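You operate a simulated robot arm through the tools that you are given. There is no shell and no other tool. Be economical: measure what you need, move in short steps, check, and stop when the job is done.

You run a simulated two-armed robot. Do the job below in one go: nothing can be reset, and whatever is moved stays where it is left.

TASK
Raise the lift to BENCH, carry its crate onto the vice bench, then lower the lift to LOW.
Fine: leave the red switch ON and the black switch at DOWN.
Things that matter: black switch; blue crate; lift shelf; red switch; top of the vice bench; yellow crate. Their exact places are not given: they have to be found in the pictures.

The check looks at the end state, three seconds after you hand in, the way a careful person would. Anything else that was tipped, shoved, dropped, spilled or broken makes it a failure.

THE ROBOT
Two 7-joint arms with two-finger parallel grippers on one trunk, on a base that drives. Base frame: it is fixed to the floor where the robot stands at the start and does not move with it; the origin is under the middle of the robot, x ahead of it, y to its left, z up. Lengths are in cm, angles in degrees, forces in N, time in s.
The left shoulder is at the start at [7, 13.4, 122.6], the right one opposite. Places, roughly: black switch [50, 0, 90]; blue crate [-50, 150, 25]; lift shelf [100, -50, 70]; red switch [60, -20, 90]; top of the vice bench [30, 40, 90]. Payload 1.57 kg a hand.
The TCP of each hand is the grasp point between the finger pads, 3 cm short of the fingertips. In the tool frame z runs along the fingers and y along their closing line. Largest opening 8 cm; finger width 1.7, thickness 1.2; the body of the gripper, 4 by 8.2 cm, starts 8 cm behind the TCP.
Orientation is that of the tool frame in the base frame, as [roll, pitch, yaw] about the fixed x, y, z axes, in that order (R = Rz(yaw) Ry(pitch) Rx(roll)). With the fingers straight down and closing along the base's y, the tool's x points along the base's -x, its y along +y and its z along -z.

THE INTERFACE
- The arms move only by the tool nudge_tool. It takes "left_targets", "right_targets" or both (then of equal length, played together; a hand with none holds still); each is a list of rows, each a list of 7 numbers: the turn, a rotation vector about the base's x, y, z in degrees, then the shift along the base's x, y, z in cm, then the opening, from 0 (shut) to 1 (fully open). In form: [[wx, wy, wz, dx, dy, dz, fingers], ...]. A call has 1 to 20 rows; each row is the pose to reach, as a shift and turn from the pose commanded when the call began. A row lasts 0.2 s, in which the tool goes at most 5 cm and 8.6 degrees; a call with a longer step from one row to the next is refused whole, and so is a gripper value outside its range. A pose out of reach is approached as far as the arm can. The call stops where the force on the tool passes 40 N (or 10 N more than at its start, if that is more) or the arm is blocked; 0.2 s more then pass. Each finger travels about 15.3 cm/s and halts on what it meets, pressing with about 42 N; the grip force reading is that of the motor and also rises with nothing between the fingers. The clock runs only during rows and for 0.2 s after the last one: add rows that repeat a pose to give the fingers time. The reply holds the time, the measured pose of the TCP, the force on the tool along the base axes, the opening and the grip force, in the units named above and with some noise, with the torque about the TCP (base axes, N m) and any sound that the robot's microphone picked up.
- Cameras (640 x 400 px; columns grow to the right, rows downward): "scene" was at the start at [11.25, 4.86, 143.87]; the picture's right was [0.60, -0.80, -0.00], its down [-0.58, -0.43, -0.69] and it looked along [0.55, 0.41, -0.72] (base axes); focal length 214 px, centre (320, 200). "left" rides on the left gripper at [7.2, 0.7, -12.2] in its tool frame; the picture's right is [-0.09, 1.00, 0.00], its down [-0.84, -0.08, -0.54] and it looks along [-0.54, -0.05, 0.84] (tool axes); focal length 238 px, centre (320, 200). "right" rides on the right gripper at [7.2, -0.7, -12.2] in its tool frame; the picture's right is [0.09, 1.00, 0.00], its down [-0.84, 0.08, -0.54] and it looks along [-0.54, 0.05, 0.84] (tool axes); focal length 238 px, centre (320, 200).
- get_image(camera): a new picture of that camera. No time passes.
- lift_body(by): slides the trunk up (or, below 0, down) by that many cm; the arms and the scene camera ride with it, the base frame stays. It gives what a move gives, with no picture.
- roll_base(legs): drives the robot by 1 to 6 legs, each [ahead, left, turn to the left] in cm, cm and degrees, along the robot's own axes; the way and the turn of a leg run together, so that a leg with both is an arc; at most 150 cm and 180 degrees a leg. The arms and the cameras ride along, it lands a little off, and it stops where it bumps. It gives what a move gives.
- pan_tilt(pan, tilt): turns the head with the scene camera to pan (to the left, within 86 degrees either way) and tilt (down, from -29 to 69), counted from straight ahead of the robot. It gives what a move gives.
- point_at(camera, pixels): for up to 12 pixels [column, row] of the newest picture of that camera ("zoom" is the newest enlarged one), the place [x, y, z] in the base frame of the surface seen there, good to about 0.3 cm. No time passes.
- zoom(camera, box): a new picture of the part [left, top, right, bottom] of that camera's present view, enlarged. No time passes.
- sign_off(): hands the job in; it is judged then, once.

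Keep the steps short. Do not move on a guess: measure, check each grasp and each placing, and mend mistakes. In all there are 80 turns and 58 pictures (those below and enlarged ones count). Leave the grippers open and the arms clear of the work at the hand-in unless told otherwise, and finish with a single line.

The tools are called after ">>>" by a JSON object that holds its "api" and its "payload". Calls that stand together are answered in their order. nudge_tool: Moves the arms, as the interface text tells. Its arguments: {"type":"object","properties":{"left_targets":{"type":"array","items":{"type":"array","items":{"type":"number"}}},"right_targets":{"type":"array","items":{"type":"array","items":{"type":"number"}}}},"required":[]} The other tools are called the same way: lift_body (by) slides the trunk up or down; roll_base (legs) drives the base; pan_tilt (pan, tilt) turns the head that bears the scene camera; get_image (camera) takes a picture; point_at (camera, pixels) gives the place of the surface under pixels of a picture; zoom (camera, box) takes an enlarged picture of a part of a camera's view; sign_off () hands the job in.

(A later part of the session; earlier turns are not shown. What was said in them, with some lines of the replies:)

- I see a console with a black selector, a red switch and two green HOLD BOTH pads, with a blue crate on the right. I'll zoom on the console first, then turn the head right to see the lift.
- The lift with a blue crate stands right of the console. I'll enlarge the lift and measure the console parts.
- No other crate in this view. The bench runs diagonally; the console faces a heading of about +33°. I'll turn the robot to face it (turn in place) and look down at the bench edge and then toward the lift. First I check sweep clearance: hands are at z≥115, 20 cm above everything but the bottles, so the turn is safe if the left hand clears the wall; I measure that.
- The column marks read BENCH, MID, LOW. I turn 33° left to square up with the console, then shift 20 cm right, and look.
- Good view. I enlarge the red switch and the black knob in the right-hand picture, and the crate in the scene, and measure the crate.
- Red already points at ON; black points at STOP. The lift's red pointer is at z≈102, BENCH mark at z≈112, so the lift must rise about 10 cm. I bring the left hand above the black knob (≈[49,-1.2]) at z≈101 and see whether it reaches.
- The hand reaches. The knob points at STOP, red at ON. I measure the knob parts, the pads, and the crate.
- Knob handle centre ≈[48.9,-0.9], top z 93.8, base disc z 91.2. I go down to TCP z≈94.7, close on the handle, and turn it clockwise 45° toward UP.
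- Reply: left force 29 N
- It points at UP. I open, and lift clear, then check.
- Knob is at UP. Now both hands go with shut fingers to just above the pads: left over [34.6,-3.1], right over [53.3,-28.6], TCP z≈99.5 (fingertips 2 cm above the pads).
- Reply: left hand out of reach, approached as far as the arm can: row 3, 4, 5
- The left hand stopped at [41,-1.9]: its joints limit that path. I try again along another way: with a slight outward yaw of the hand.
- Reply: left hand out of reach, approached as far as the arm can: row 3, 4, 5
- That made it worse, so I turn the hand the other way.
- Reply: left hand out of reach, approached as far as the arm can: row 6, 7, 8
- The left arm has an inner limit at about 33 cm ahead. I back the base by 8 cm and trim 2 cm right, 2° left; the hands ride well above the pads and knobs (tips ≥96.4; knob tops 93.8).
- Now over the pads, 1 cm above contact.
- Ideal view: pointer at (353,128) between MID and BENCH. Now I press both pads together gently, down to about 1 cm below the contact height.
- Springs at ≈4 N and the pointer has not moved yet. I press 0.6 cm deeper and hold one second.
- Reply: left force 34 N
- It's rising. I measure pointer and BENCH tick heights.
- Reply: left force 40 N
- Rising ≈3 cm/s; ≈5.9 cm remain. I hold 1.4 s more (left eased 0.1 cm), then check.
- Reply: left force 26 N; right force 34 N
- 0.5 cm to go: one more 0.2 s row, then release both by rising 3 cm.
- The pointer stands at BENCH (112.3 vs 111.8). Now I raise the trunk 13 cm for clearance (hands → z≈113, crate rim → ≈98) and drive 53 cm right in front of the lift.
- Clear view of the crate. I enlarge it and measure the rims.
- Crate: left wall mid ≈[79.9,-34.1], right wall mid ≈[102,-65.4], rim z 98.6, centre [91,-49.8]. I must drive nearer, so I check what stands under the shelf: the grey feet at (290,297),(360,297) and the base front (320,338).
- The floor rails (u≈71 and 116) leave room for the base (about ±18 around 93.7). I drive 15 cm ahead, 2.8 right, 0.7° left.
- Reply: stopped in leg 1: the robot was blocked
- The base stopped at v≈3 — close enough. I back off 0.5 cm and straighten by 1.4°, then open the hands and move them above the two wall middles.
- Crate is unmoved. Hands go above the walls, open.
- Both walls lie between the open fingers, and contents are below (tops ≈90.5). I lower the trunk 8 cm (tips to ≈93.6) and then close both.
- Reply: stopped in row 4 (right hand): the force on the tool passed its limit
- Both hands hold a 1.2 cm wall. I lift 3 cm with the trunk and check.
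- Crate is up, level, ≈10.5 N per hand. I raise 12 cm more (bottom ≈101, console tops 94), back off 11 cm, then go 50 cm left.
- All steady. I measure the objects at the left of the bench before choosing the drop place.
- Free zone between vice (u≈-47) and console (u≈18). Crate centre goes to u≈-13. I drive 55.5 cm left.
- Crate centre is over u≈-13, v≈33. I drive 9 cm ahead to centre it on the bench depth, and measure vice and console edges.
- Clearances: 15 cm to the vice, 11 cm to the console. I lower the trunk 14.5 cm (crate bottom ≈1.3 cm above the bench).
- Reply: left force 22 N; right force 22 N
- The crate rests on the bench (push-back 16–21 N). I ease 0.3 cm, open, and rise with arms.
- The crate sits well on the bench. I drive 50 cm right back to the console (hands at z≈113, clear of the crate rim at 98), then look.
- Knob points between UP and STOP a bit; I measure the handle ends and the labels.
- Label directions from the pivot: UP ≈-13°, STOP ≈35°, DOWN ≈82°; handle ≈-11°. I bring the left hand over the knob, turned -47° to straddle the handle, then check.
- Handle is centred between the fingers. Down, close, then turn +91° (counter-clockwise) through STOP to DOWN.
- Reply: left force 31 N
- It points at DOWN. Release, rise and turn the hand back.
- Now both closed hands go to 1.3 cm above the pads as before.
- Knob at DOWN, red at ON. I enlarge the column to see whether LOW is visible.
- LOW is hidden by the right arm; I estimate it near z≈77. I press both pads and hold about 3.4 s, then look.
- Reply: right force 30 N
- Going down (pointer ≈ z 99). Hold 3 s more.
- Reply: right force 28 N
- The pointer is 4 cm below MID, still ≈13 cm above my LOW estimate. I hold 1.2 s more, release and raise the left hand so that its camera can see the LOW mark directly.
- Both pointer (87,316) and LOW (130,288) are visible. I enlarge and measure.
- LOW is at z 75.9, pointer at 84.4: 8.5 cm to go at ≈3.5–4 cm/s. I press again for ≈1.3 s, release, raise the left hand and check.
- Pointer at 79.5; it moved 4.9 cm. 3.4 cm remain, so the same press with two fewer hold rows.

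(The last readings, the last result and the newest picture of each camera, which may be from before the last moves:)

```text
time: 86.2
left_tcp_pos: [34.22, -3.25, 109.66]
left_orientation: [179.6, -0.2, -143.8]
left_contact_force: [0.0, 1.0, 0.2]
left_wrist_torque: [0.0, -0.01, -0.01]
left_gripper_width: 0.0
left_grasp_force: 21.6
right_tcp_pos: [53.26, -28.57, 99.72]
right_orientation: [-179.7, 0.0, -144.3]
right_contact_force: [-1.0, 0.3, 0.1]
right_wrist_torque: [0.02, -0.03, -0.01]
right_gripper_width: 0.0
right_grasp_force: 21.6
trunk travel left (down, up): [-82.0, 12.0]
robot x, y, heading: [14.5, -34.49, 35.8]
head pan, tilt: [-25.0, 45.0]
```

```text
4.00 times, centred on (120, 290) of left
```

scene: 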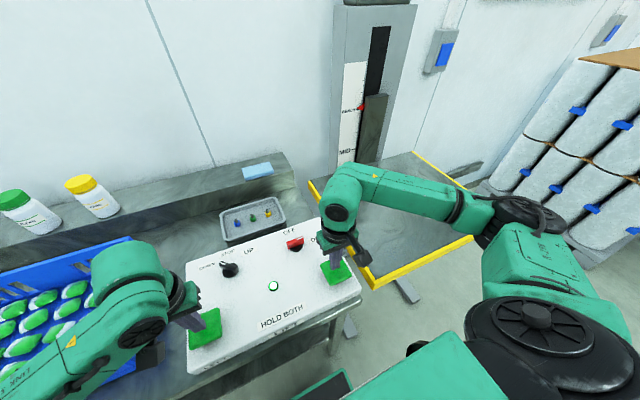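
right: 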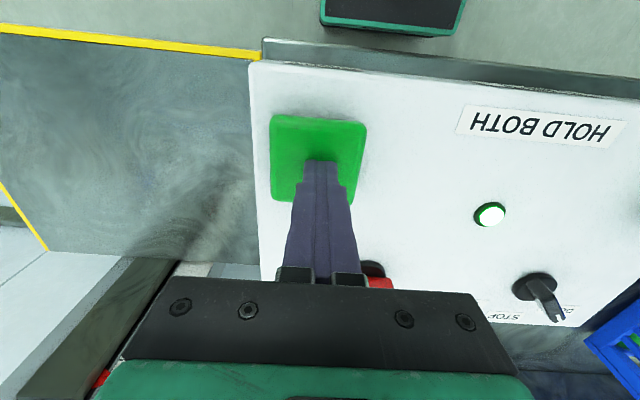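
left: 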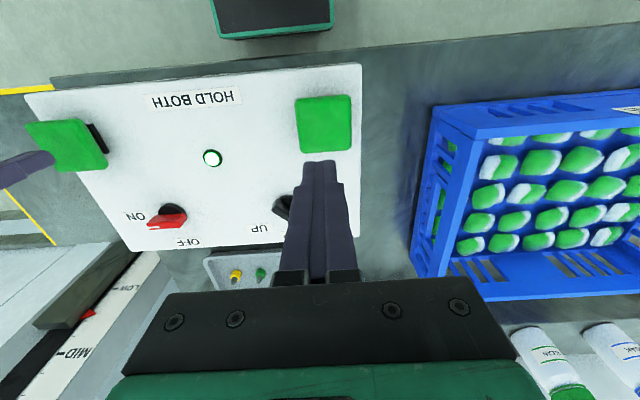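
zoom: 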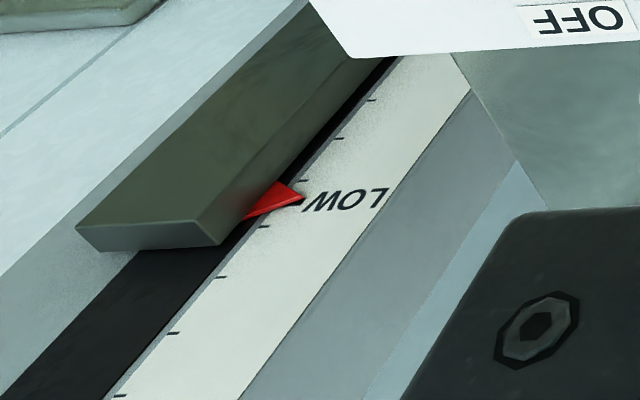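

The pointer tip lies on the LOW tick. I open the grippers, raise the hands with the trunk, back the base 10 cm, and check the whole scene.

>>> {"api": "point_at", "payload": {"camera": "zoom", "pixels": [[296, 199], [280, 198], [265, 208]]}}

>>> {"api": "nudge_tool", "payload": {"left_targets": [[0, 0, 0, 0, 0, 1, 1], [0, 0, 0, 0, 0, 2, 1], [0, 0, 0, 0, 0, 2, 1], [0, 0, 0, 0, 0, 2, 1]], "right_targets": [[0, 0, 0, 0, 0, 4, 0], [0, 0, 0, 0, 0, 8, 1], [0, 0, 0, 0, 0, 12, 1], [0, 0, 0, 0, 0, 12, 1]]}}

>>> {"api": "lift_body", "payload": {"by": 6}}

>>> {"api": "roll_base", "payload": {"legs": [[-12, 0, 0]]}}

>>> {"api": "pan_tilt", "payload": {"pan": 0, "tilt": 42}}

>>> {"api": "get_image", "payload": {"camera": "scene"}}

```text
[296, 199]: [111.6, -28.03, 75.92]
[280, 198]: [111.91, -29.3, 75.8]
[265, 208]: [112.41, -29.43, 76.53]
```

```text
time: 87.2
left_tcp_pos: [34.47, -3.4, 111.82]
left_orientation: [179.6, -0.3, -143.7]
left_contact_force: [0.6, -1.3, -1.0]
left_wrist_torque: [0.0, 0.01, 0.0]
left_gripper_width: 8.01
left_grasp_force: 0.0
right_tcp_pos: [53.4, -28.51, 111.56]
right_orientation: [-179.7, -0.2, -144.3]
right_contact_force: [-0.7, -0.2, -0.4]
right_wrist_torque: [-0.01, -0.01, -0.03]
right_gripper_width: 8.03
right_grasp_force: 0.1
trunk travel left (down, up): [-82.0, 12.0]
robot x, y, heading: [14.61, -34.35, 35.9]
head pan, tilt: [-25.0, 45.0]
```

```text
time: 88.2
left_tcp_pos: [34.55, -3.2, 117.82]
left_orientation: [179.6, -0.2, -143.7]
left_contact_force: [0.6, -0.5, 1.1]
left_wrist_torque: [0.02, -0.03, -0.02]
left_gripper_width: 8.01
left_grasp_force: 0.2
right_tcp_pos: [53.25, -28.53, 117.4]
right_orientation: [-179.8, -0.1, -144.2]
right_contact_force: [-0.5, 0.1, 0.1]
right_wrist_torque: [-0.03, -0.01, 0.0]
right_gripper_width: 8.0
right_grasp_force: 0.0
trunk travel left (down, up): [-88.0, 6.0]
robot x, y, heading: [14.71, -34.49, 35.8]
head pan, tilt: [-25.0, 45.0]
```

```text
time: 89.5
left_tcp_pos: [25.13, -10.16, 117.78]
left_orientation: [179.6, -0.3, -143.9]
left_contact_force: [-0.1, -0.4, 0.9]
left_wrist_torque: [-0.03, -0.02, 0.01]
left_gripper_width: 7.99
left_grasp_force: 0.0
right_tcp_pos: [43.92, -35.49, 117.37]
right_orientation: [-179.7, -0.1, -144.4]
right_contact_force: [-0.2, 0.2, 0.2]
right_wrist_torque: [0.01, 0.02, -0.01]
right_gripper_width: 8.0
right_grasp_force: 0.0
trunk travel left (down, up): [-88.0, 6.0]
robot x, y, heading: [5.06, -41.39, 36.1]
head pan, tilt: [-25.0, 45.0]
```

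```text
time: 90.4
left_tcp_pos: [24.87, -10.27, 117.81]
left_orientation: [179.5, -0.1, -143.8]
left_contact_force: [0.0, 1.0, -0.8]
left_wrist_torque: [-0.01, -0.03, -0.03]
left_gripper_width: 7.99
left_grasp_force: 0.0
right_tcp_pos: [43.65, -35.58, 117.55]
right_orientation: [-179.6, -0.1, -144.5]
right_contact_force: [0.4, -0.8, 0.0]
right_wrist_torque: [0.03, 0.0, -0.02]
right_gripper_width: 8.0
right_grasp_force: 0.0
trunk travel left (down, up): [-88.0, 6.0]
robot x, y, heading: [5.1, -41.35, 35.8]
head pan, tilt: [0.0, 42.0]
```

```text
5 pictures are left
```

scene: 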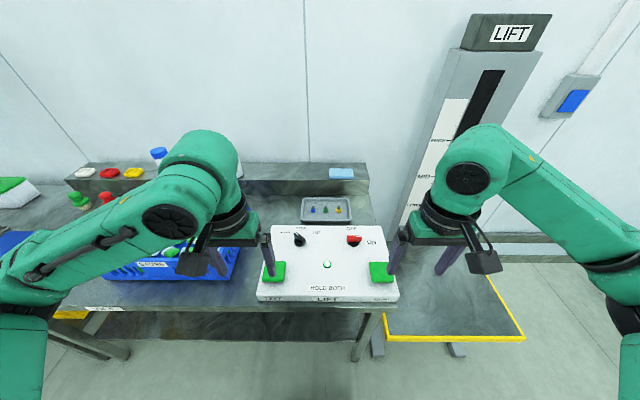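

All looks right. A last enlarged look at the switches and the bench's front label.

>>> {"api": "zoom", "payload": {"camera": "scene", "box": [250, 210, 410, 310]}}

>>> {"api": "zoom", "payload": {"camera": "scene", "box": [30, 230, 250, 370]}}

```text
4.00 times, centred on (330, 260) of scene
```

zoom: 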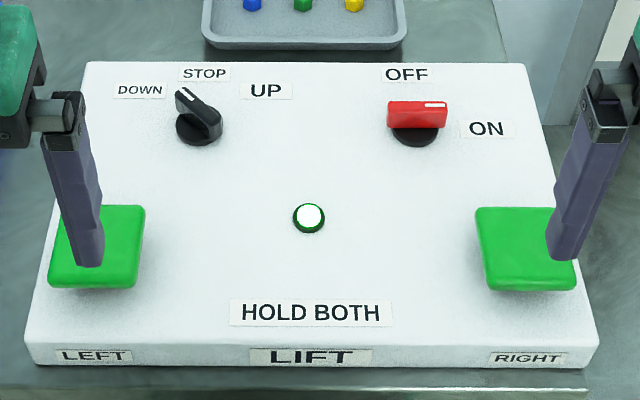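

```text
2.86 times, centred on (140, 300) of scene
```

zoom: 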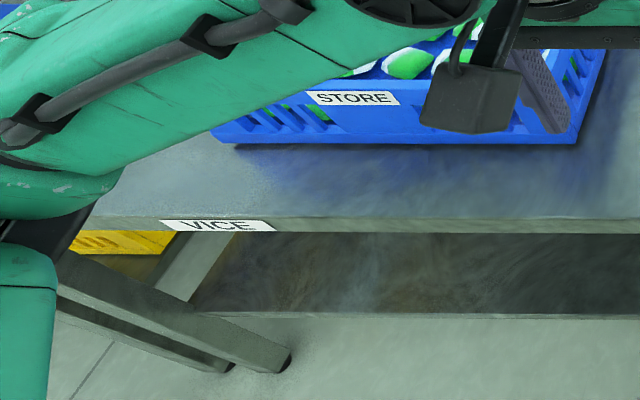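

The bench is labelled VICE with the blue crate on it, black is at DOWN, red is ON, and the lift pointer is at LOW; hands are open and clear. Handing in.

>>> {"api": "sign_off", "payload": {}}

```text
The job is handed in.
```

The lift was raised to BENCH, its blue crate now stands on the vice bench, and the lift is back at LOW with red ON and black at DOWN.
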